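You operate a simulated robot arm through the tools that you are given. There is no shell and no other tool.

You are at the controls of a simulated robot arm. One attempt, no reset.

Task
Move the stray vial to the teal rack, then fill three blue rack holes as the card shows.
Fine: take the three vials that wait in the teal rack.

Only the result counts: the job must be done as asked and must still hold three seconds after the hand-in. Knocking over, shifting, dropping, spilling or breaking anything else fails it.

Robot
A 6-joint arm with a three-finger gripper, fixed in place. Base frame: the origin is on the floor under the middle of its stand, x ahead of it, y to its left, z up. Readings come in mm, degrees, newtons and seconds.
It reaches about 1213 mm from its shoulder. Its first joint turns from -166.0 to 166.0 degrees. Payload 4.89 kg.
Tool frame: the origin (TCP) lies between the finger pads and is the grasp point; the fingertips stand 30 mm ahead of it; z points along the fingers, y is the line along which they close. The gripper opens to 164 mm; its body begins 125 mm behind the TCP.
Orientation is that of the tool frame in the base frame, as a unit quaternion [x, y, z, w]. With the fingers straight down and closing along the base's y, the tool's x points along the base's -x, its y along +y and its z along -z.

Tools
- The arm moves only by the tool servo_tool. Its argument "series" is a list of rows, each an object (a shift or turn left out is 0, a gripper value left out holds the last) with "slide": the shift along the base's x, y, z in cm, a list of three; "angular": the turn, a rotation vector about the base's x, y, z in degrees, a list of three; "claw": the finger opening in cm, from 0 to 16.4. In form: [{"slide": [tx, ty, tz], "angular": [ax, ay, az], "claw": claw}, ...]. A call has 1 to 20 rows; each row shifts and turns the commanded pose from where the row before left it. A row lasts 0.2 s, in which the tool goes at most 50 mm and 8.6 degrees; a call with a longer step from one row to the next is refused whole, and so is a gripper value outside its range. Where a pose cannot be reached the arm comes as near as it can. A force on the tool above 40 N (or 10 N above the force at the start of the call, whichever is more), or a blocked arm, ends the call early, and 0.2 s more pass. The fingers move at their own pace (about 108 mm/s each) and stop on an object; they squeeze with about 20 N. The grip force told is the motor's: it shows also when the fingers shut on nothing. Time passes only in rows, and 0.2 s behind the last, so rows that do not move let the fingers close. The reply holds the time, the measured pose of the TCP, the force on the tool along the base axes, the opening and the grip force, in the units named above and with some noise, with the torque about the TCP (base axes, N m) and any sound that the robot's microphone picked up.
- Cameras (640 x 400 px; columns grow to the right, rows downward): "scene" is fixed at [49.2, 651.8, 1505.8]; the picture's right is [-0.62, -0.78, 0.00], its down [-0.27, 0.21, -0.94] and it looks along [0.74, -0.58, -0.35] (base axes); focal length 373 px, centre (320, 200). "wrist" rides on the gripper at [76, -2, -152] in the tool frame; the picture's right is [0.02, 1.00, 0.00], its down [-0.88, 0.02, -0.47] and it looks along [-0.47, 0.01, 0.88] (tool axes); focal length 247 px, centre (320, 200). There is no depth. A picture from a camera that has moved, and an enlarged one, comes with that camera's place and axes in the base frame and with its lens.
- grab_frame(camera): a new picture of that camera. The clock stands still meanwhile.
- slide_trunk(by): moves the trunk up (or, below 0, down) by that many mm; the arm rides with it, the base frame stays. It gives what a move gives, with no picture.
- zoom(camera, box): a new picture of the part [left, top, right, bottom] of that camera's present view, enlarged. The clock stands still meanwhile.
- close_job(): hands the job in; it is judged then, once.

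Places have to be worked out from the pictures, the camera data and where the tool is seen. Open the gripper and draw the arm clear of the work before you hand the job in, unless the task says otherwise.

The tools are called after ">>>" as a command line: name --argument value ..., lists and objects as JSON in quotes. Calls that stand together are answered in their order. servo_tool: Moves the arm, as the interface text tells. Its arguments: {"type":"object","properties":{"series":{"type":"array","items":{"type":"object","properties":{"slide":{"type":"array","items":{"type":"number"}},"angular":{"type":"array","items":{"type":"number"}},"claw":{"type":"number"}}}}},"required":["series"]} The other tools are called the same way: slide_trunk (by) moves the trunk up or down; grab_frame (camera) takes a picture; zoom (camera, box) takes an enlarged picture of a part of a camera's view; close_job () hands the job in.

At the start:

```text
time: 0.0
position: [617.6, -127.7, 1158.9]
ee_rot: [0.0, 1.0, 0.001, 0.0]
ft_force: [0.8, -0.3, -0.3]
torque: [0.02, 0.0, 0.0]
grip_width: 163.9
gripper_force: 0.0
trunk travel left (down, up): [-175.0, 215.0]
```

scene: 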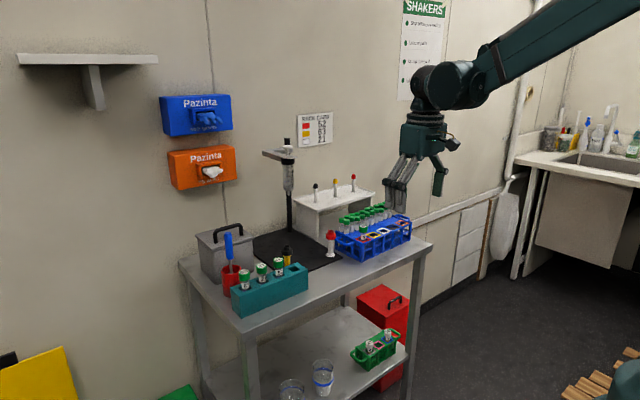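
wrist: 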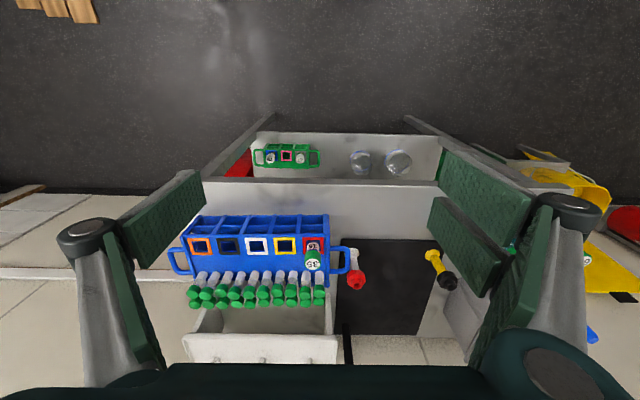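

I'll start by looking closely at the scene: the card on the wall, the racks, and the vials.

>>> zoom --camera "scene" --box '[290, 105, 340, 150]'

>>> zoom --camera "scene" --box '[180, 160, 440, 330]'

>>> zoom --camera "wrist" --box '[160, 200, 380, 320]'

```text
8.89 times, centred on (315, 128) of scene
camera zoom: at [49.2, 651.8, 1505.8], right [-0.62, -0.78, 0.0], down [-0.27, 0.21, -0.94], along [0.74, -0.58, -0.35], focal length 3316 px, centre (364, 844)
```

zoom: 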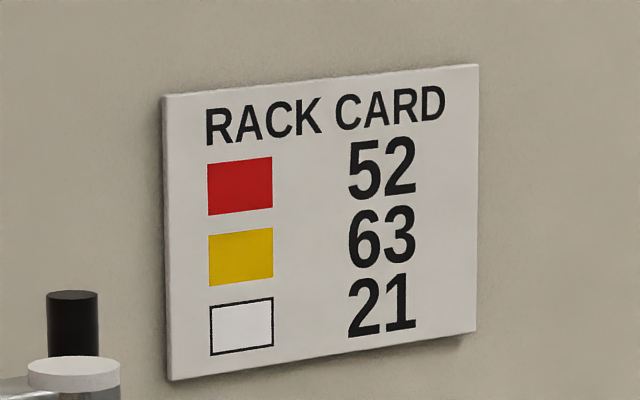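

```text
2.35 times, centred on (310, 245) of scene
camera zoom: at [49.2, 651.8, 1505.8], right [-0.62, -0.78, 0.0], down [-0.27, 0.21, -0.94], along [0.74, -0.58, -0.35], focal length 878 px, centre (344, 94)
```

zoom: 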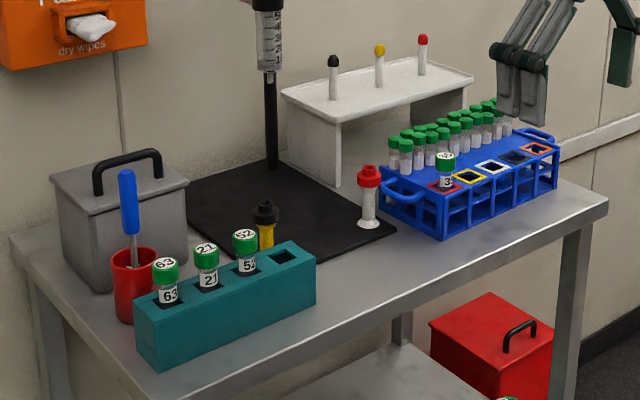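

```text
2.91 times, centred on (270, 260) of wrist
camera zoom: at [541.3, -129.4, 1312.2], right [-0.02, 1.0, 0.0], down [0.88, 0.02, 0.47], along [0.47, 0.01, -0.88], focal length 718 px, centre (466, 26)
```

zoom: 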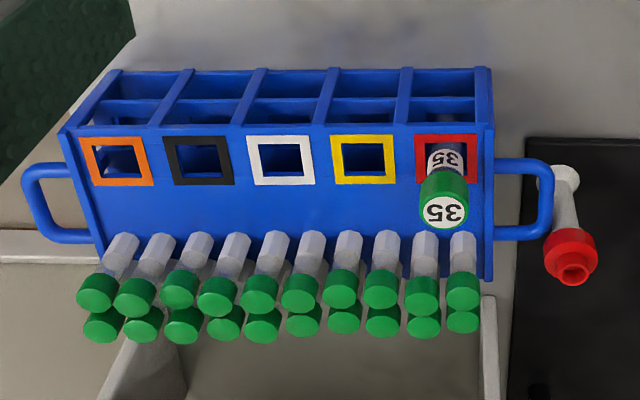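

The card asks for red=52, yellow=63, white=21. The vial 35 in the blue rack's red hole looks like the stray one. Next I check the teal rack, the gripper's fingers and the lower shelf.

>>> zoom --camera "scene" --box '[370, 60, 480, 240]'

>>> zoom --camera "scene" --box '[210, 220, 330, 330]'

>>> zoom --camera "scene" --box '[320, 195, 430, 270]'

>>> zoom --camera "scene" --box '[270, 310, 430, 400]'

>>> zoom --camera "wrist" --box '[340, 180, 640, 370]'

```text
2.22 times, centred on (425, 150) of scene
camera zoom: at [49.2, 651.8, 1505.8], right [-0.62, -0.78, 0.0], down [-0.27, 0.21, -0.94], along [0.74, -0.58, -0.35], focal length 829 px, centre (87, 311)
```

zoom: 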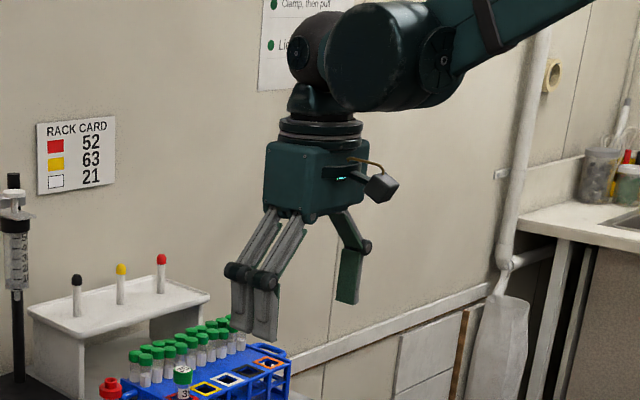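

```text
3.64 times, centred on (270, 275) of scene
camera zoom: at [49.2, 651.8, 1505.8], right [-0.62, -0.78, 0.0], down [-0.27, 0.21, -0.94], along [0.74, -0.58, -0.35], focal length 1356 px, centre (502, -73)
```

zoom: 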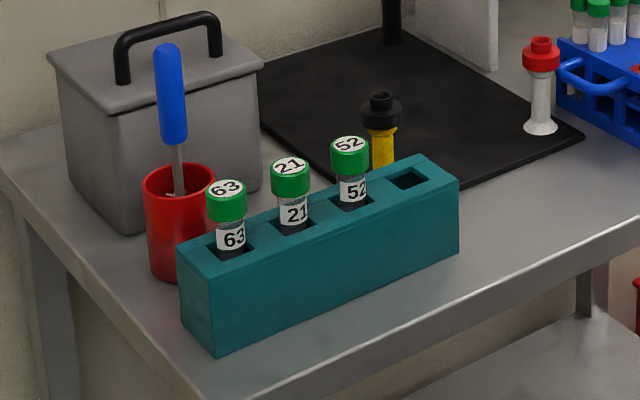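

```text
5.33 times, centred on (375, 232) of scene
camera zoom: at [49.2, 651.8, 1505.8], right [-0.62, -0.78, 0.0], down [-0.27, 0.21, -0.94], along [0.74, -0.58, -0.35], focal length 1990 px, centre (27, 27)
```

zoom: 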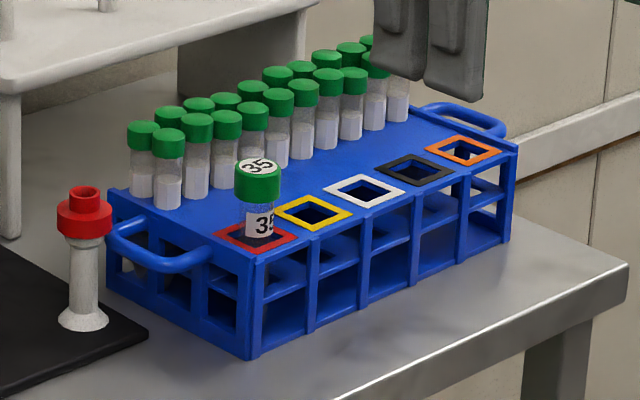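

```text
4.00 times, centred on (350, 355) of scene
camera zoom: at [49.2, 651.8, 1505.8], right [-0.62, -0.78, 0.0], down [-0.27, 0.21, -0.94], along [0.74, -0.58, -0.35], focal length 1492 px, centre (200, -420)
```

zoom: 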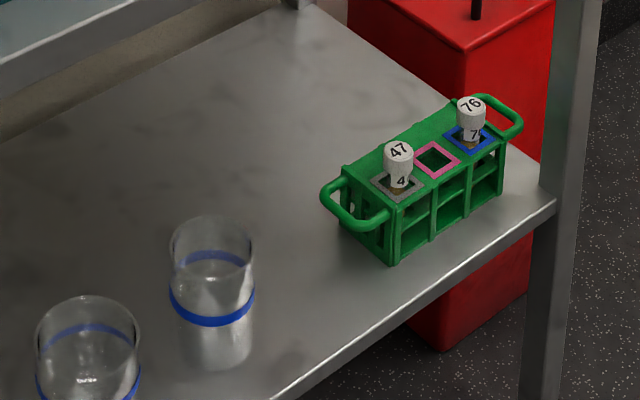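

```text
2.11 times, centred on (490, 275) of wrist
camera zoom: at [541.3, -129.4, 1312.2], right [-0.02, 1.0, 0.0], down [0.88, 0.02, 0.47], along [0.47, 0.01, -0.88], focal length 520 px, centre (-38, 42)
```

zoom: 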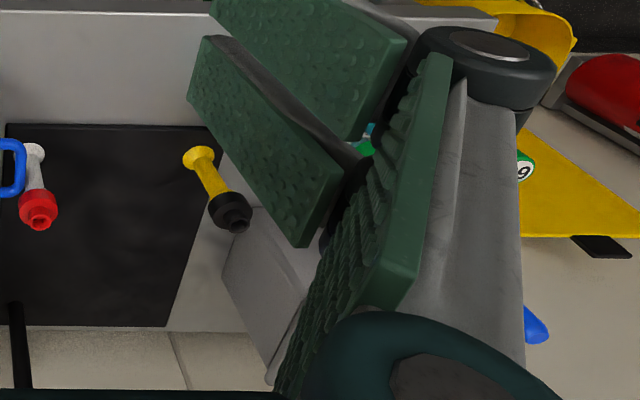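

Vial 35 is in the red hole at about (830, -135), with its top near z 1001. The holes are about 51 mm apart, so I need the finger geometry first. I close the claw partway in free air and look at it.

>>> servo_tool --series '[{"claw": 4.0}, {"claw": 4.0}, {"claw": 4.0}, {"claw": 4.0}, {"claw": 4.0}]'

>>> zoom --camera "scene" --box '[380, 110, 470, 220]'

>>> grab_frame --camera "wrist"

```text
time: 1.2
position: [617.2, -127.5, 1159.6]
ee_rot: [0.0, 1.0, 0.0, 0.001]
ft_force: [-0.1, -0.1, 0.4]
torque: [0.01, -0.01, -0.01]
grip_width: 40.1
gripper_force: 0.1
trunk travel left (down, up): [-175.0, 215.0]
```

```text
3.64 times, centred on (425, 165) of scene
camera zoom: at [49.2, 651.8, 1505.8], right [-0.62, -0.78, 0.0], down [-0.27, 0.21, -0.94], along [0.74, -0.58, -0.35], focal length 1356 px, centre (-62, 327)
```

zoom: 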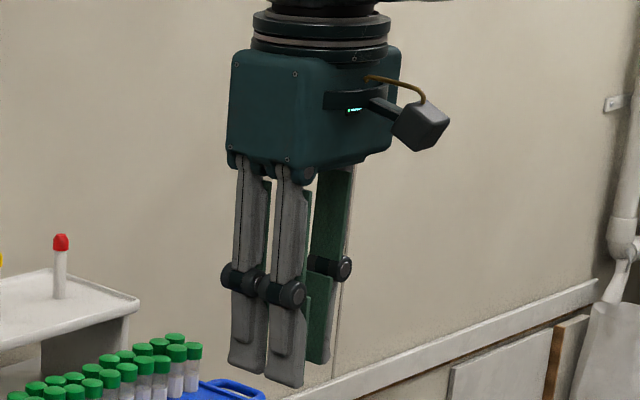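

```text
taken
camera wrist: at [541.3, -129.4, 1312.2], right [-0.02, 1.0, 0.0], down [0.88, 0.02, 0.47], along [0.47, 0.01, -0.88], focal length 247 px, centre (320, 200)
```

wrist: 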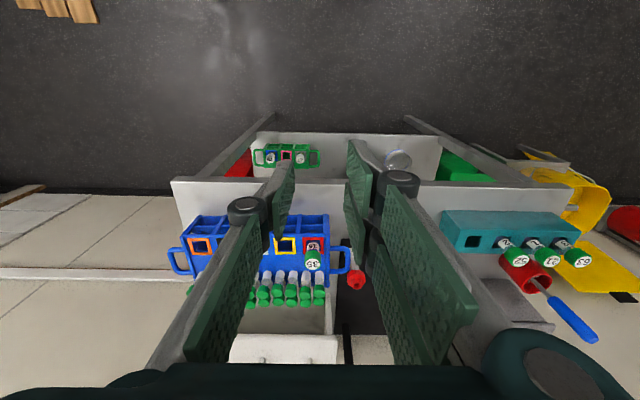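

I zoom in tightly on the fingertips from both cameras to measure finger width and thickness.

>>> zoom --camera "scene" --box '[435, 170, 470, 222]'

>>> zoom --camera "wrist" --box '[220, 120, 500, 380]'

>>> zoom --camera "wrist" --box '[430, 200, 610, 310]'

```text
7.69 times, centred on (452, 196) of scene
camera zoom: at [49.2, 651.8, 1505.8], right [-0.62, -0.78, 0.0], down [-0.27, 0.21, -0.94], along [0.74, -0.58, -0.35], focal length 2870 px, centre (-699, 231)
```

zoom: 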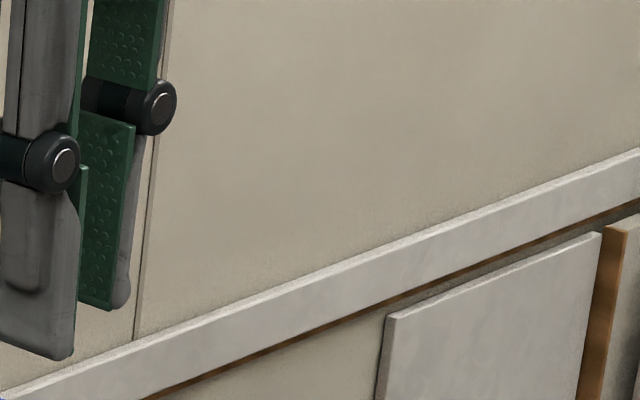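

```text
1.54 times, centred on (360, 250) of wrist
camera zoom: at [541.3, -129.4, 1312.2], right [-0.02, 1.0, 0.0], down [0.88, 0.02, 0.47], along [0.47, 0.01, -0.88], focal length 380 px, centre (258, 123)
```

zoom: 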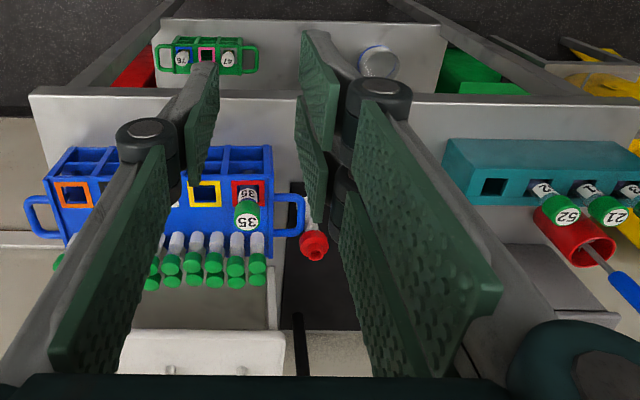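

```text
3.56 times, centred on (520, 255) of wrist
camera zoom: at [541.3, -129.4, 1312.2], right [-0.02, 1.0, 0.0], down [0.88, 0.02, 0.47], along [0.47, 0.01, -0.88], focal length 878 px, centre (-391, 4)
```

zoom: 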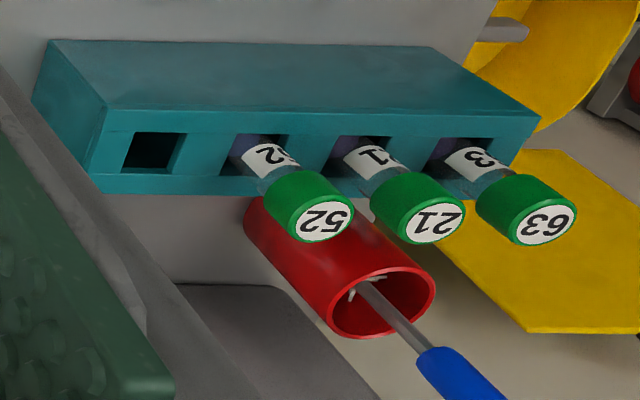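

I need the pad edges precisely, so I zoom in on the tips in the wrist view.

>>> zoom --camera "wrist" --box '[270, 130, 400, 270]'

>>> zoom --camera "scene" --box '[420, 170, 450, 222]'

```text
2.86 times, centred on (335, 200) of wrist
camera zoom: at [541.3, -129.4, 1312.2], right [-0.02, 1.0, 0.0], down [0.88, 0.02, 0.47], along [0.47, 0.01, -0.88], focal length 706 px, centre (277, 200)
```

zoom: 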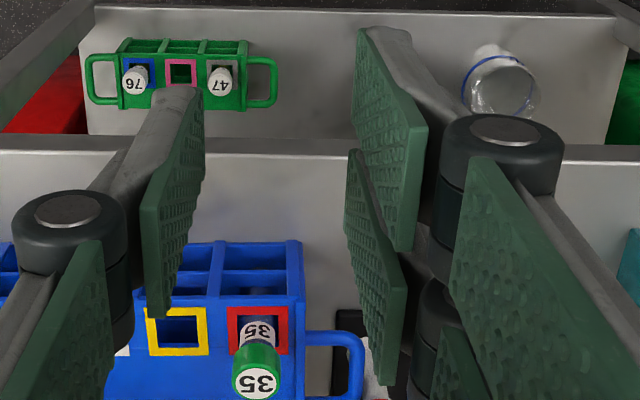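

```text
7.69 times, centred on (435, 196) of scene
camera zoom: at [49.2, 651.8, 1505.8], right [-0.62, -0.78, 0.0], down [-0.27, 0.21, -0.94], along [0.74, -0.58, -0.35], focal length 2870 px, centre (-565, 231)
```

zoom: 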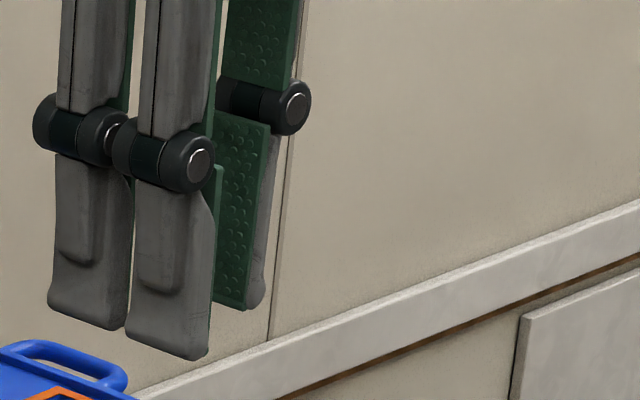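

The pads are about 25 mm wide and the paired fingers span about ±31 mm, with the neighbouring caps starting at about ±37 mm. Closing along x will therefore clear the neighbours, so I turn the tool +90° about z, which puts the thumb on the far side and the camera on the -y side.

>>> servo_tool --series '[{"angular": [0, 0, 7.5], "claw": 6.0}, {"angular": [0, 0, 7.5]}, {"angular": [0, 0, 7.5]}, {"angular": [0, 0, 7.5]}, {"angular": [0, 0, 7.5]}, {"angular": [0, 0, 7.5]}, {"angular": [0, 0, 7.5]}, {"angular": [0, 0, 7.5]}, {"angular": [0, 0, 7.5]}, {"angular": [0, 0, 7.5]}, {"angular": [0, 0, 7.5]}, {"angular": [0, 0, 7.5]}, {}]'

>>> grab_frame --camera "scene"

>>> grab_frame --camera "wrist"

```text
time: 4.0
position: [617.9, -127.9, 1159.7]
ee_rot: [0.708, -0.707, -0.001, 0.0]
ft_force: [0.6, -0.3, 0.4]
torque: [0.03, -0.02, 0.03]
grip_width: 59.9
gripper_force: 0.1
trunk travel left (down, up): [-175.0, 215.0]
```

```text
taken
```

scene: 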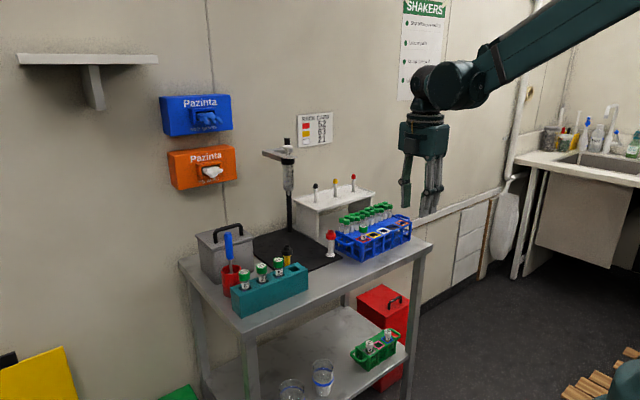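

```text
taken
camera wrist: at [619.4, -204.1, 1312.2], right [-1.0, -0.02, 0.0], down [-0.02, 0.88, 0.47], along [-0.01, 0.47, -0.88], focal length 247 px, centre (320, 200)
```

wrist: 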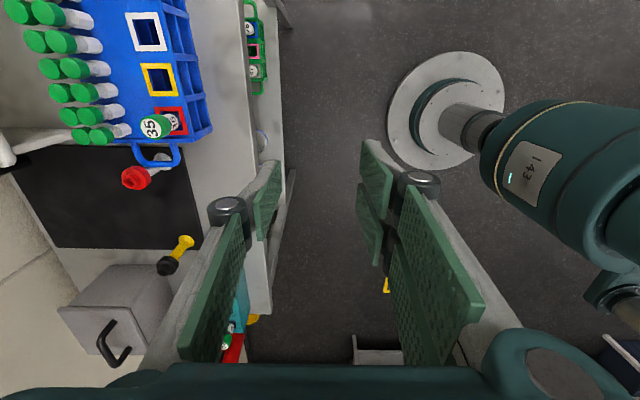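

The yaw reads as 90° and the arm is fine. I move to hover over vial 35 at about (828, -135, 1130).

>>> servo_tool --series '[{"slide": [3.5, -0.12, 0]}, {"slide": [3.5, -0.12, 0]}, {"slide": [3.5, -0.12, 0]}, {"slide": [3.5, -0.12, -1]}, {"slide": [3.5, -0.12, -1]}, {"slide": [3.5, -0.12, -1]}, {}]'

>>> grab_frame --camera "wrist"

>>> grab_frame --camera "scene"

```text
time: 5.6
position: [829.6, -135.4, 1127.9]
ee_rot: [-0.707, 0.707, 0.0, 0.0]
ft_force: [0.8, -0.3, -0.6]
torque: [0.05, 0.14, 0.02]
grip_width: 60.2
gripper_force: 0.0
trunk travel left (down, up): [-175.0, 215.0]
```

```text
taken
camera wrist: at [831.1, -211.1, 1281.0], right [-1.0, -0.02, 0.0], down [-0.02, 0.88, 0.47], along [-0.01, 0.47, -0.88], focal length 247 px, centre (320, 200)
```

wrist: 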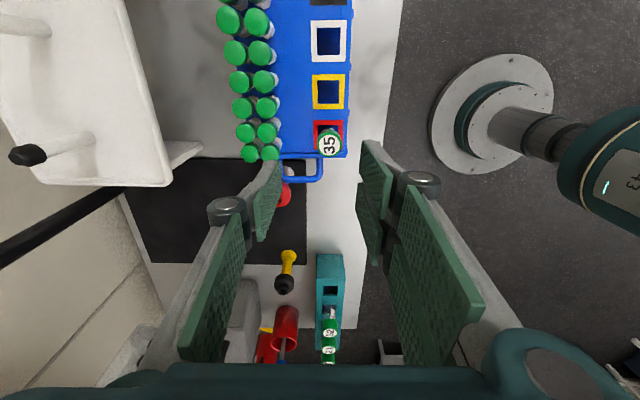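

```text
taken
```

scene: 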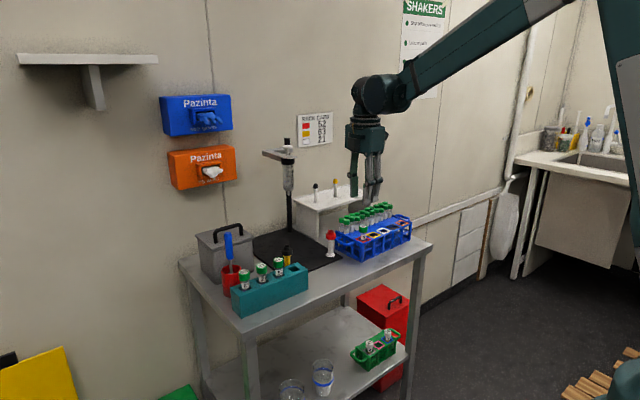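

Vial 35 appears nearly under the tool, slightly toward the robot. I zoom in to measure it and the teal rack.

>>> zoom --camera "wrist" --box '[270, 10, 390, 170]'

>>> zoom --camera "wrist" --box '[230, 240, 390, 370]'

```text
2.50 times, centred on (330, 90) of wrist
camera zoom: at [831.1, -211.1, 1281.0], right [-1.0, -0.02, 0.0], down [-0.02, 0.88, 0.47], along [-0.01, 0.47, -0.88], focal length 617 px, centre (295, 475)
```

zoom: 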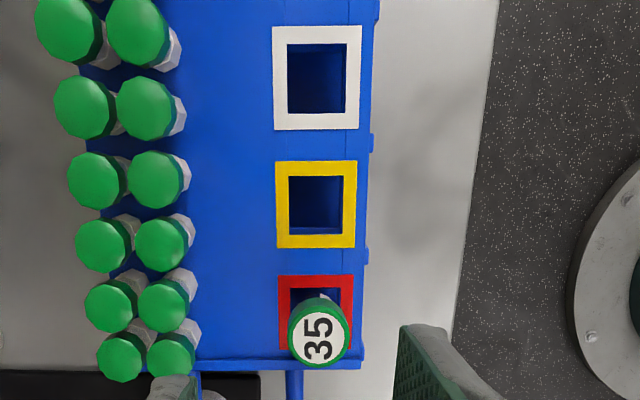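

```text
3.08 times, centred on (310, 305) of wrist
camera zoom: at [831.1, -211.1, 1281.0], right [-1.0, -0.02, 0.0], down [-0.02, 0.88, 0.47], along [-0.01, 0.47, -0.88], focal length 760 px, centre (351, -123)
```

zoom: 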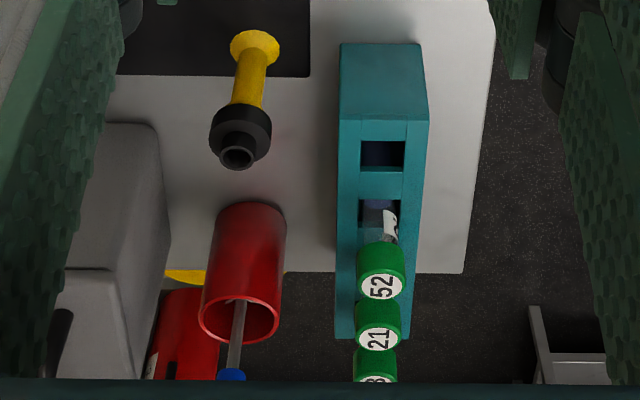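

From this closer view the red, yellow and white holes are at roughly (819,-134), (820,-186) and (822,-237), and vial 35 is at about (819.5,-133.5). I shift to it, narrow the claw to 50 mm and descend partway to check again.

>>> servo_tool --series '[{"slide": [-1.0, 0.19, -2], "claw": 5.0}, {"slide": [0, 0, -2.5]}, {"slide": [0, 0, -2.3]}, {}]'

>>> grab_frame --camera "wrist"

>>> zoom --camera "wrist" --box '[240, 60, 400, 220]'

>>> zoom --camera "scene" --box '[320, 155, 430, 265]'

```text
time: 6.6
position: [819.0, -130.8, 1061.5]
ee_rot: [0.707, -0.707, 0.0, 0.0]
ft_force: [-0.1, 1.1, -0.4]
torque: [0.06, 0.05, 0.0]
grip_width: 49.9
gripper_force: 0.0
trunk travel left (down, up): [-175.0, 215.0]
```

```text
taken
camera wrist: at [819.6, -209.1, 1214.1], right [-1.0, -0.02, 0.0], down [-0.02, 0.88, 0.47], along [-0.01, 0.47, -0.88], focal length 247 px, centre (320, 200)
```

wrist: 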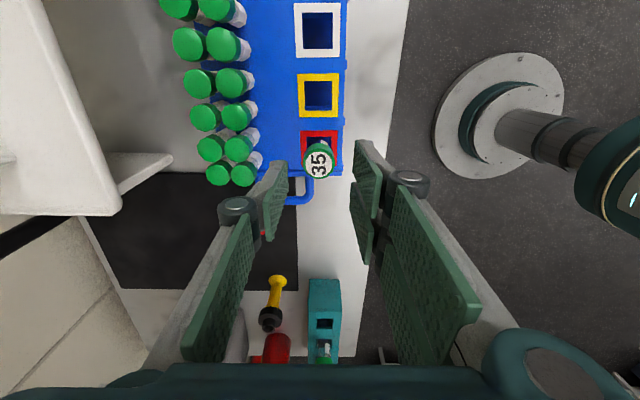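

```text
2.50 times, centred on (320, 140) of wrist
camera zoom: at [819.6, -209.1, 1214.1], right [-1.0, -0.02, 0.0], down [-0.02, 0.88, 0.47], along [-0.01, 0.47, -0.88], focal length 617 px, centre (320, 350)
```

zoom: 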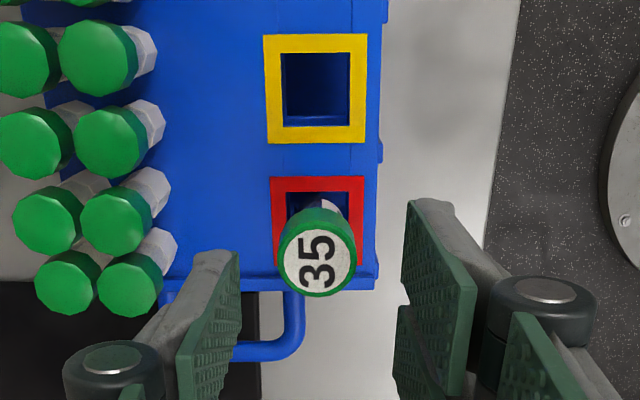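

```text
3.64 times, centred on (375, 210) of scene
camera zoom: at [49.2, 651.8, 1505.8], right [-0.62, -0.78, 0.0], down [-0.27, 0.21, -0.94], along [0.74, -0.58, -0.35], focal length 1356 px, centre (120, 164)
```

zoom: 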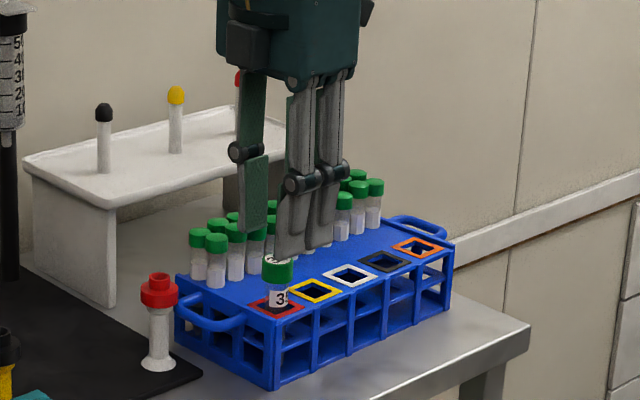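

My readings put the cap top at z about 1008, the rack top at about 962 and the vial at about (819,-135). I shift slightly and descend to z≈1025, then check alignment again.

>>> servo_tool --series '[{"slide": [0.12, -0.12, -1.2]}, {"slide": [0, 0, -1.2]}, {"slide": [0, 0, -1.2]}, {}, {}]'

>>> zoom --camera "wrist" --box '[240, 80, 400, 240]'

>>> zoom --camera "scene" --box '[335, 195, 415, 265]'

```text
time: 7.8
position: [820.1, -133.8, 1025.4]
ee_rot: [0.708, -0.707, 0.0, 0.0]
ft_force: [-0.5, -0.1, -0.2]
torque: [0.03, 0.03, -0.01]
grip_width: 50.0
gripper_force: 0.0
trunk travel left (down, up): [-175.0, 215.0]
```

```text
2.50 times, centred on (320, 160) of wrist
camera zoom: at [820.5, -210.3, 1178.0], right [-1.0, -0.02, 0.0], down [-0.02, 0.88, 0.47], along [-0.01, 0.47, -0.88], focal length 617 px, centre (320, 300)
```

zoom: 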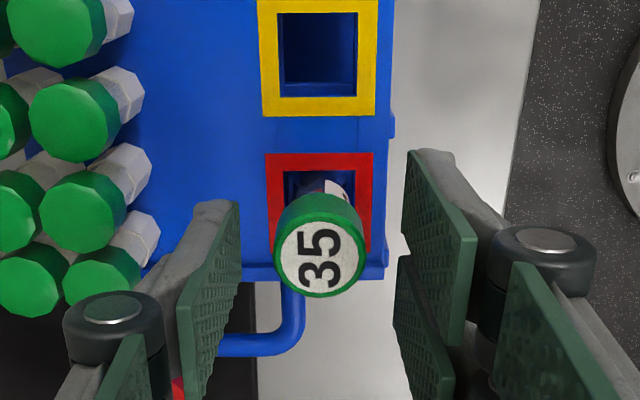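

```text
5.71 times, centred on (375, 230) of scene
camera zoom: at [49.2, 651.8, 1505.8], right [-0.62, -0.78, 0.0], down [-0.27, 0.21, -0.94], along [0.74, -0.58, -0.35], focal length 2132 px, centre (6, 29)
```

zoom: 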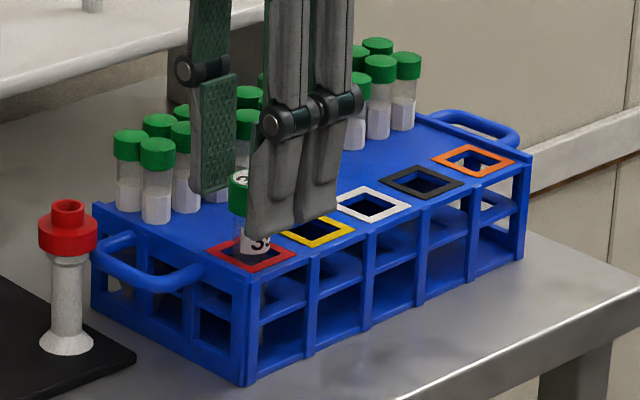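

The cap is centred between the fingers within about 0.5 mm and the heights agree. I descend 23 mm to grip the cap, then close.

>>> servo_tool --series '[{"slide": [0.03, -0.02, -1.2]}, {"slide": [0, 0, -1.1]}, {}]'

>>> zoom --camera "wrist" --box '[240, 80, 400, 240]'

>>> zoom --camera "scene" --box '[335, 195, 415, 265]'

```text
time: 8.6
position: [819.0, -134.9, 1002.2]
ee_rot: [-0.707, 0.707, 0.0, 0.0]
ft_force: [0.7, 0.3, -0.4]
torque: [0.04, 0.03, -0.01]
grip_width: 50.0
gripper_force: 0.1
trunk travel left (down, up): [-175.0, 215.0]
```

```text
2.50 times, centred on (320, 160) of wrist
camera zoom: at [821.1, -210.9, 1155.0], right [-1.0, -0.02, 0.0], down [-0.02, 0.88, 0.47], along [-0.01, 0.47, -0.88], focal length 617 px, centre (320, 300)
```

zoom: 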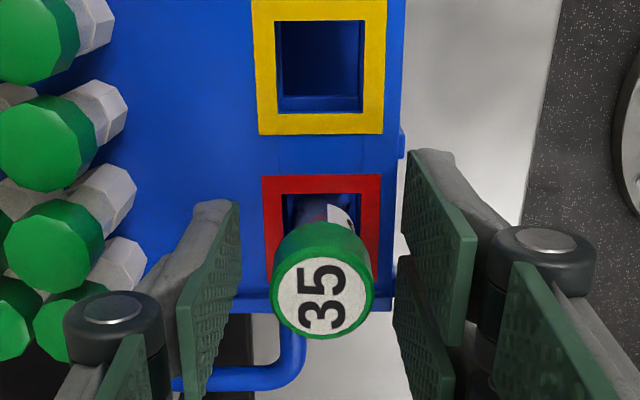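

```text
5.71 times, centred on (375, 230) of scene
camera zoom: at [49.2, 651.8, 1505.8], right [-0.62, -0.78, 0.0], down [-0.27, 0.21, -0.94], along [0.74, -0.58, -0.35], focal length 2132 px, centre (6, 29)
```

zoom: 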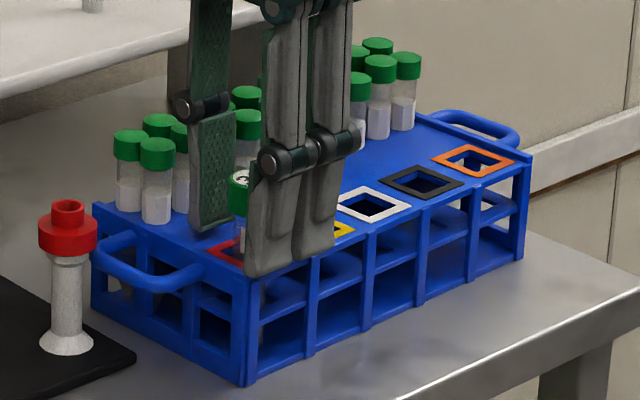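

Still centred. I close on the cap.

>>> servo_tool --series '[{"claw": 2.0}, {"claw": 2.0}, {"claw": 2.0}, {"claw": 2.0}]'

>>> zoom --camera "wrist" --box '[240, 80, 400, 240]'

>>> zoom --camera "scene" --box '[335, 195, 415, 265]'

```text
time: 9.6
position: [819.6, -133.8, 1003.2]
ee_rot: [-0.707, 0.708, 0.0, 0.0]
ft_force: [-1.8, 1.0, -0.2]
torque: [0.0, 0.02, -0.03]
grip_width: 25.1
gripper_force: 20.2
trunk travel left (down, up): [-175.0, 215.0]
```

```text
2.50 times, centred on (320, 160) of wrist
camera zoom: at [821.0, -210.9, 1155.1], right [-1.0, -0.02, 0.0], down [-0.02, 0.88, 0.47], along [-0.01, 0.47, -0.88], focal length 617 px, centre (320, 300)
```

zoom: 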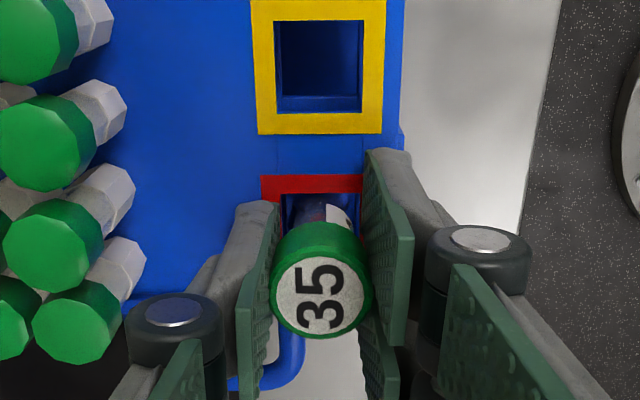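

```text
5.71 times, centred on (375, 230) of scene
camera zoom: at [49.2, 651.8, 1505.8], right [-0.62, -0.78, 0.0], down [-0.27, 0.21, -0.94], along [0.74, -0.58, -0.35], focal length 2132 px, centre (6, 29)
```

zoom: 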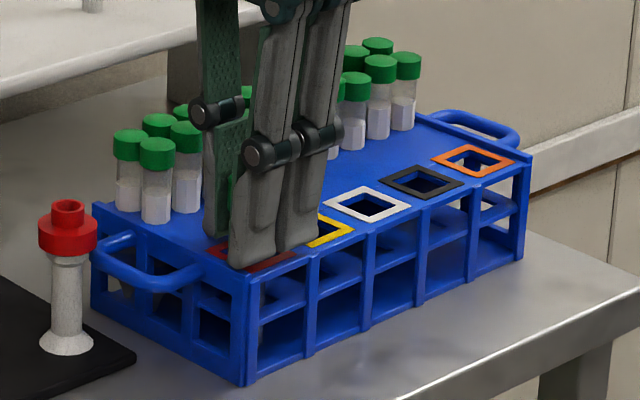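

Gripped at 25 mm with 20 N. I lift straight up slowly.

>>> servo_tool --series '[{"slide": [0, 0, 1.0]}, {"slide": [0, 0, 1.5]}, {"slide": [0, 0, 2.0]}, {"slide": [0, 0, 2.0]}, {"slide": [0, 0, 2.0]}, {"slide": [0, 0, 2.0]}, {"slide": [0, 0, 2.0]}, {}]'

>>> grab_frame --camera "wrist"

>>> zoom --camera "scene" --box '[320, 145, 430, 265]'

```text
time: 11.4
position: [818.7, -134.8, 1127.3]
ee_rot: [-0.707, 0.707, 0.0, 0.0]
ft_force: [0.1, -0.1, -1.0]
torque: [0.03, -0.02, -0.01]
grip_width: 24.9
gripper_force: 20.1
trunk travel left (down, up): [-175.0, 215.0]
```

```text
taken
camera wrist: at [819.9, -210.6, 1280.5], right [-1.0, -0.02, 0.0], down [-0.02, 0.88, 0.47], along [-0.01, 0.47, -0.88], focal length 247 px, centre (320, 200)
```

wrist: 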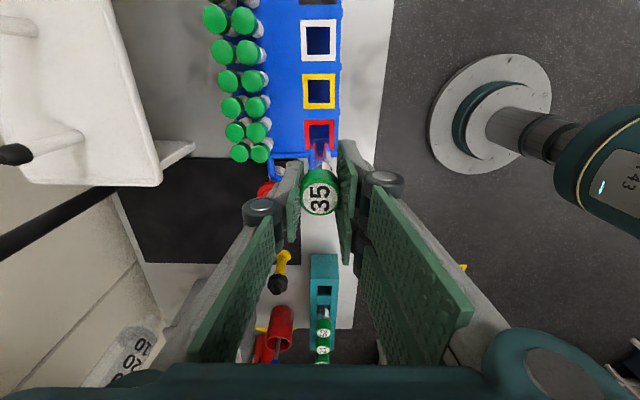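

```text
3.33 times, centred on (375, 205) of scene
camera zoom: at [49.2, 651.8, 1505.8], right [-0.62, -0.78, 0.0], down [-0.27, 0.21, -0.94], along [0.74, -0.58, -0.35], focal length 1243 px, centre (137, 183)
```

zoom: 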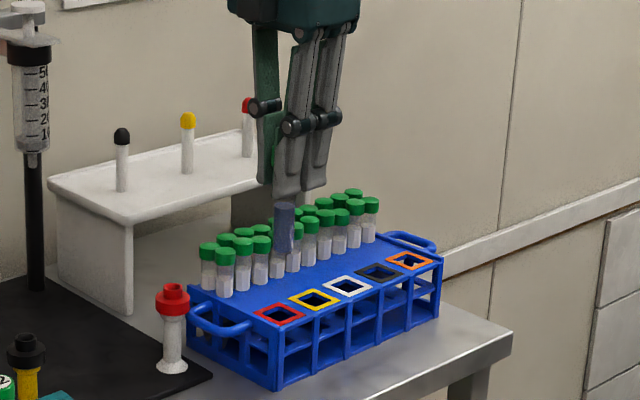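

Vial 35 is lifted cleanly, with its bottom about 105 mm below the cap top. The teal rack's empty hole is estimated at about (804,147) with its top near z 960, so I raise a bit and carry the vial there.

>>> servo_tool --series '[{"slide": [0, 0, 1.5]}, {"slide": [-0.14, 1.5, 0.5]}, {"slide": [-0.14, 2.8, 0]}, {"slide": [-0.14, 2.8, 0]}, {"slide": [-0.14, 2.8, 0]}, {"slide": [-0.14, 2.8, 0]}, {"slide": [-0.14, 2.8, 0]}, {"slide": [-0.14, 2.8, 0]}, {"slide": [-0.14, 2.8, 0]}, {"slide": [-0.14, 2.8, 0]}, {"slide": [-0.08, 2.8, 0]}, {"slide": [0, 1.5, 0]}, {}, {}]'

>>> grab_frame --camera "wrist"

>>> zoom --camera "wrist" --box '[240, 60, 400, 220]'

>>> zoom --camera "scene" --box '[200, 150, 330, 320]'

```text
time: 14.4
position: [805.4, 148.8, 1147.5]
ee_rot: [-0.706, 0.708, 0.0, 0.0]
ft_force: [0.0, -0.1, -0.2]
torque: [-0.05, -0.03, 0.0]
grip_width: 24.8
gripper_force: 20.0
trunk travel left (down, up): [-175.0, 215.0]
```

```text
taken
camera wrist: at [807.9, 71.8, 1300.7], right [-1.0, -0.02, 0.0], down [-0.02, 0.88, 0.47], along [-0.01, 0.47, -0.88], focal length 247 px, centre (320, 200)
```

wrist: 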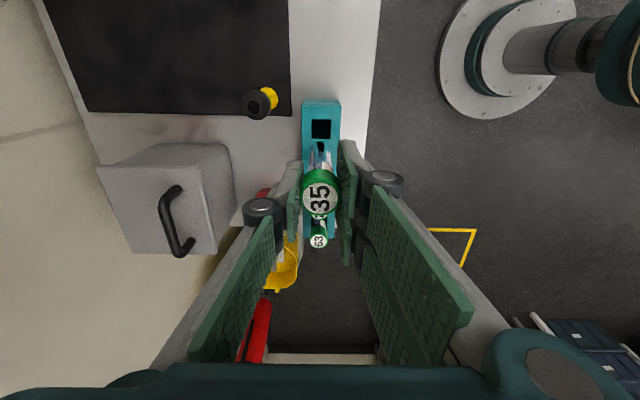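

```text
2.50 times, centred on (320, 140) of wrist
camera zoom: at [807.9, 71.8, 1300.7], right [-1.0, -0.02, 0.0], down [-0.02, 0.88, 0.47], along [-0.01, 0.47, -0.88], focal length 617 px, centre (320, 350)
```

zoom: 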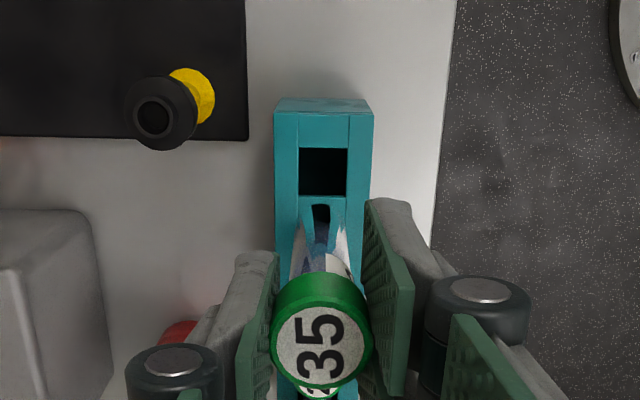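

```text
2.35 times, centred on (265, 235) of scene
camera zoom: at [49.2, 651.8, 1505.8], right [-0.62, -0.78, 0.0], down [-0.27, 0.21, -0.94], along [0.74, -0.58, -0.35], focal length 878 px, centre (449, 118)
```

zoom: 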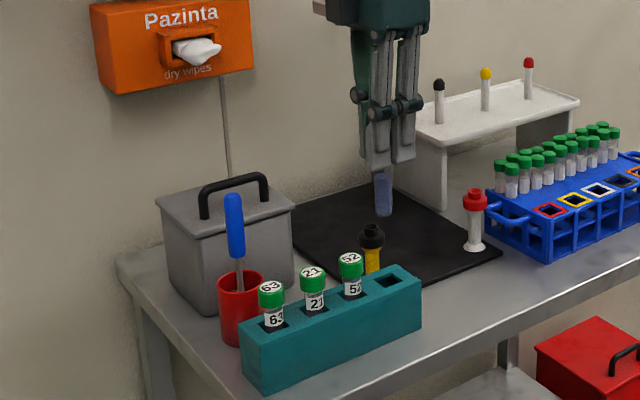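

I'm over the teal rack. The empty hole measures about (805,143.5), so I zoom in on the vial's bottom and the hole to check tilt and alignment.

>>> zoom --camera "wrist" --box '[295, 90, 345, 210]'

>>> zoom --camera "scene" --box '[285, 190, 335, 285]'

```text
3.33 times, centred on (320, 150) of wrist
camera zoom: at [807.9, 71.8, 1300.7], right [-1.0, -0.02, 0.0], down [-0.02, 0.88, 0.47], along [-0.01, 0.47, -0.88], focal length 823 px, centre (320, 367)
```

zoom: 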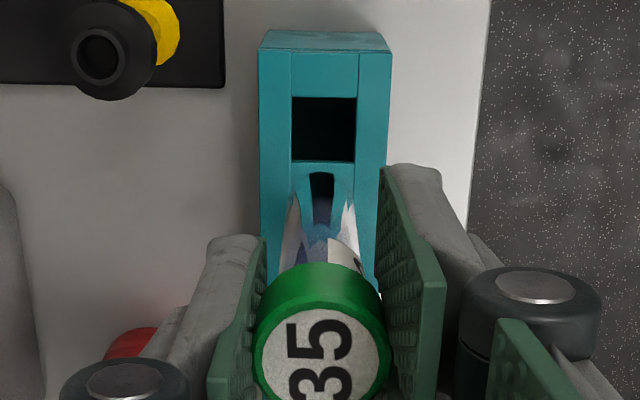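

```text
4.21 times, centred on (310, 238) of scene
camera zoom: at [49.2, 651.8, 1505.8], right [-0.62, -0.78, 0.0], down [-0.27, 0.21, -0.94], along [0.74, -0.58, -0.35], focal length 1571 px, centre (362, 42)
```

zoom: 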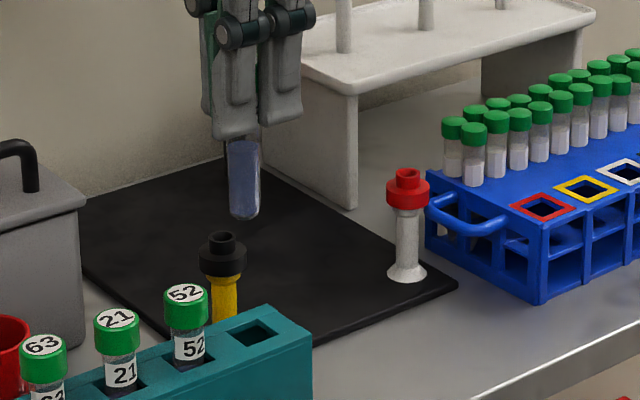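

The vial hangs vertical. I shift by (-1, -4.8) mm and lower until its bottom is just above the rack, then recheck.

>>> servo_tool --series '[{"slide": [-0.1, -0.48, -1.5]}, {"slide": [0, 0, -2.0]}, {"slide": [0, 0, -2.0]}, {}, {}]'

>>> zoom --camera "wrist" --box '[270, 60, 370, 220]'

>>> zoom --camera "scene" --box '[250, 215, 320, 305]'

```text
time: 15.6
position: [805.6, 142.6, 1093.0]
ee_rot: [0.708, -0.707, 0.0, 0.0]
ft_force: [0.1, -0.4, 0.1]
torque: [0.03, 0.02, -0.02]
grip_width: 25.1
gripper_force: 20.2
trunk travel left (down, up): [-175.0, 215.0]
```

```text
2.50 times, centred on (320, 140) of wrist
camera zoom: at [806.7, 66.5, 1245.4], right [-1.0, -0.02, 0.0], down [-0.02, 0.88, 0.47], along [-0.01, 0.47, -0.88], focal length 617 px, centre (320, 350)
```

zoom: 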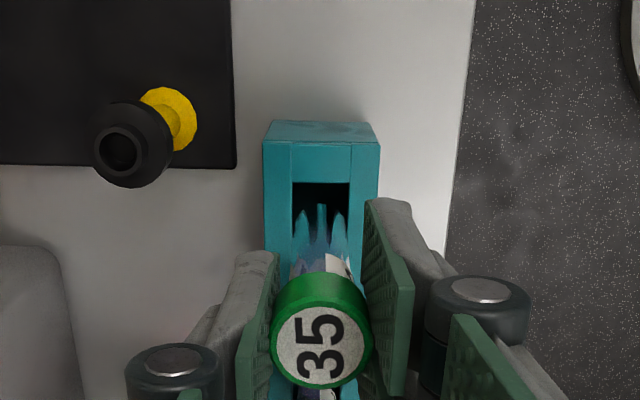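

```text
4.44 times, centred on (285, 260) of scene
camera zoom: at [49.2, 651.8, 1505.8], right [-0.62, -0.78, 0.0], down [-0.27, 0.21, -0.94], along [0.74, -0.58, -0.35], focal length 1658 px, centre (476, -67)
```

zoom: 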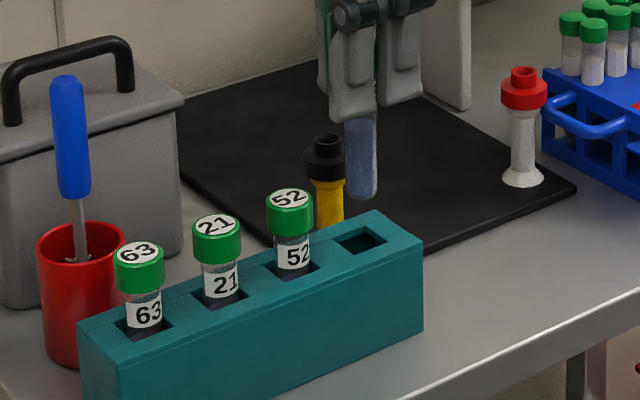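

The hole centre agrees with the vial within about 1 mm in both views. I lower the vial into the hole by 45 mm and check.

>>> servo_tool --series '[{"slide": [0, 0.05, -1.0]}, {"slide": [0, 0, -1.2]}, {"slide": [0, 0, -1.2]}, {"slide": [0, 0, -1.2]}, {}]'

>>> zoom --camera "wrist" --box '[270, 60, 370, 220]'

>>> zoom --camera "scene" --box '[250, 215, 320, 305]'

```text
time: 16.8
position: [804.3, 143.5, 1047.2]
ee_rot: [0.707, -0.707, 0.0, 0.0]
ft_force: [0.2, 5.9, 0.4]
torque: [0.54, -0.05, -0.04]
grip_width: 25.2
gripper_force: 20.0
trunk travel left (down, up): [-175.0, 215.0]
```

```text
2.50 times, centred on (320, 140) of wrist
camera zoom: at [806.2, 67.3, 1199.8], right [-1.0, -0.02, 0.0], down [-0.02, 0.88, 0.47], along [-0.01, 0.47, -0.88], focal length 617 px, centre (320, 350)
```

zoom: 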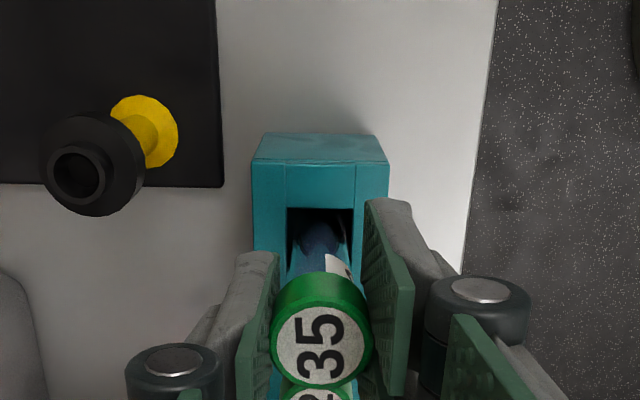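

```text
4.44 times, centred on (285, 260) of scene
camera zoom: at [49.2, 651.8, 1505.8], right [-0.62, -0.78, 0.0], down [-0.27, 0.21, -0.94], along [0.74, -0.58, -0.35], focal length 1658 px, centre (476, -67)
```

zoom: 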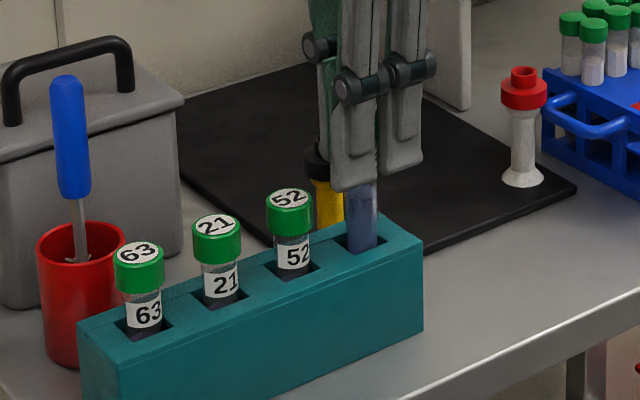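

A 6 N side force in +y, with torque pointing to a contact about 92 mm below the TCP, means the vial's bottom is touching the -y wall of the hole. I shift +y in small steps and read the force.

>>> servo_tool --series '[{"slide": [0, 0.1, 0]}, {"slide": [0, 0.1, 0]}, {}]'

>>> zoom --camera "wrist" --box '[290, 100, 350, 200]'

```text
time: 17.6
position: [805.5, 145.4, 1047.1]
ee_rot: [-0.707, 0.707, 0.0, 0.0]
ft_force: [-0.1, 0.7, -0.6]
torque: [0.0, 0.0, -0.01]
grip_width: 25.0
gripper_force: 20.5
trunk travel left (down, up): [-175.0, 215.0]
```

```text
4.00 times, centred on (320, 150) of wrist
camera zoom: at [806.3, 68.7, 1199.5], right [-1.0, -0.02, 0.0], down [-0.02, 0.88, 0.47], along [-0.01, 0.47, -0.88], focal length 988 px, centre (320, 400)
```

zoom: 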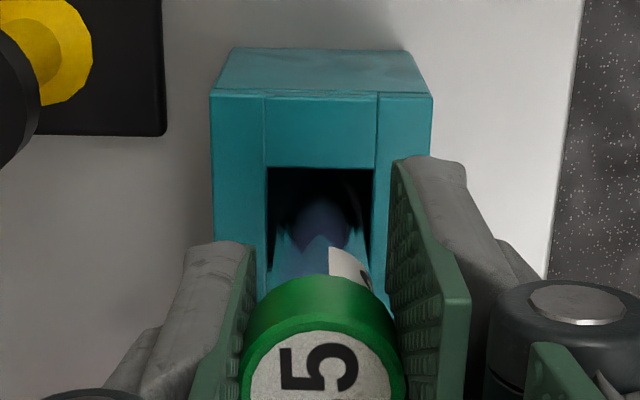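

The contact is gone. I move another 1.3 mm in +y to be near the hole's centre, then lower in small steps while watching the force.

>>> servo_tool --series '[{"slide": [0, 0.13, 0]}, {"slide": [0, 0, -0.7]}, {"slide": [0, 0, -0.7]}, {"slide": [0, 0, -0.7]}, {}]'

>>> zoom --camera "scene" --box '[250, 215, 320, 305]'

>>> zoom --camera "wrist" --box '[260, 100, 380, 260]'

```text
time: 18.8
position: [804.8, 146.4, 1025.3]
ee_rot: [0.707, -0.707, 0.001, 0.0]
ft_force: [0.6, -0.4, -0.9]
torque: [-0.07, 0.02, -0.02]
grip_width: 24.9
gripper_force: 19.9
trunk travel left (down, up): [-175.0, 215.0]
```

```text
4.44 times, centred on (285, 260) of scene
camera zoom: at [49.2, 651.8, 1505.8], right [-0.62, -0.78, 0.0], down [-0.27, 0.21, -0.94], along [0.74, -0.58, -0.35], focal length 1658 px, centre (476, -67)
```

zoom: 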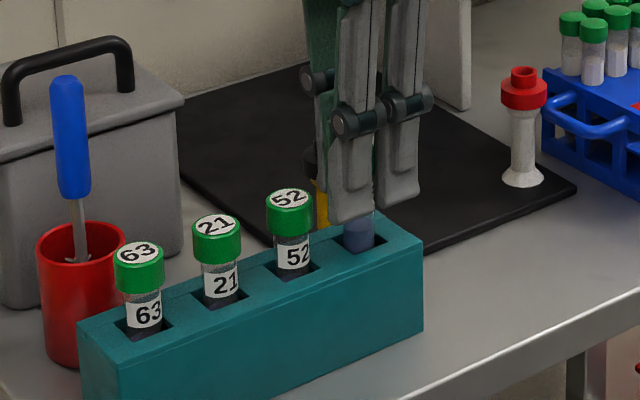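

```text
2.50 times, centred on (320, 180) of wrist
camera zoom: at [806.2, 69.9, 1178.2], right [-1.0, -0.02, 0.0], down [-0.02, 0.88, 0.47], along [-0.01, 0.47, -0.88], focal length 617 px, centre (320, 250)
```

zoom: 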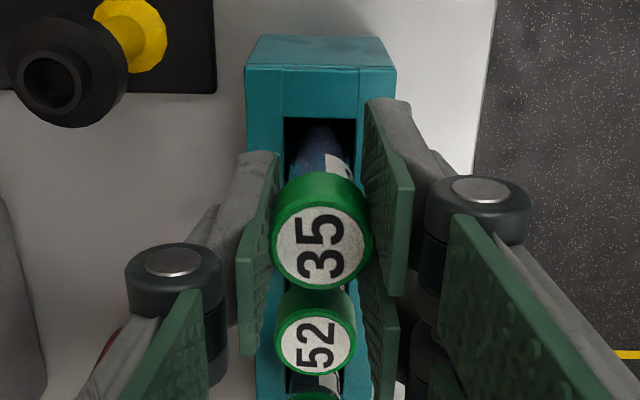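

Forces are small and 52 is clear of the fingers. I keep lowering to about z 1010, then step finely until it seats.

>>> servo_tool --series '[{"slide": [0, 0.05, -0.6]}, {"slide": [0, 0, -0.5]}, {"slide": [0, 0, -0.5]}, {}]'

>>> zoom --camera "scene" --box '[250, 215, 320, 305]'

```text
time: 19.8
position: [804.8, 146.7, 1010.0]
ee_rot: [-0.707, 0.708, 0.0, 0.0]
ft_force: [1.2, -1.6, 0.4]
torque: [-0.1, -0.02, -0.01]
grip_width: 25.0
gripper_force: 19.2
trunk travel left (down, up): [-175.0, 215.0]
```

```text
4.44 times, centred on (285, 260) of scene
camera zoom: at [49.2, 651.8, 1505.8], right [-0.62, -0.78, 0.0], down [-0.27, 0.21, -0.94], along [0.74, -0.58, -0.35], focal length 1658 px, centre (476, -67)
```

zoom: 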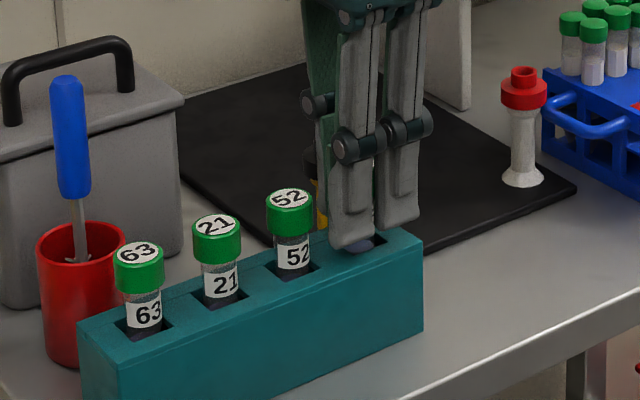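

No contact at the bottom yet, so I take finer 2 mm steps.

>>> servo_tool --series '[{"slide": [0, -0.03, -0.2]}, {"slide": [0, 0, -0.2]}, {}]'

>>> servo_tool --series '[{"slide": [0, 0, -0.15]}, {}]'

>>> servo_tool --series '[{"slide": [0, 0, -0.1]}, {}]'

```text
time: 20.6
position: [804.2, 145.3, 1005.3]
ee_rot: [0.707, -0.707, 0.0, 0.0]
ft_force: [0.4, -0.3, 0.9]
torque: [0.01, -0.02, -0.04]
grip_width: 24.7
gripper_force: 20.0
trunk travel left (down, up): [-175.0, 215.0]
```

```text
time: 21.2
position: [805.2, 145.8, 1003.9]
ee_rot: [-0.706, 0.708, 0.0, 0.001]
ft_force: [0.6, -0.1, -0.2]
torque: [-0.02, 0.0, -0.02]
grip_width: 25.1
gripper_force: 20.2
trunk travel left (down, up): [-175.0, 215.0]
```

```text
time: 21.8
position: [804.7, 145.6, 1003.1]
ee_rot: [-0.707, 0.708, -0.001, -0.001]
ft_force: [-0.3, -4.9, -1.5]
torque: [0.8, 0.02, 0.0]
grip_width: 25.0
gripper_force: 19.9
trunk travel left (down, up): [-175.0, 215.0]
```

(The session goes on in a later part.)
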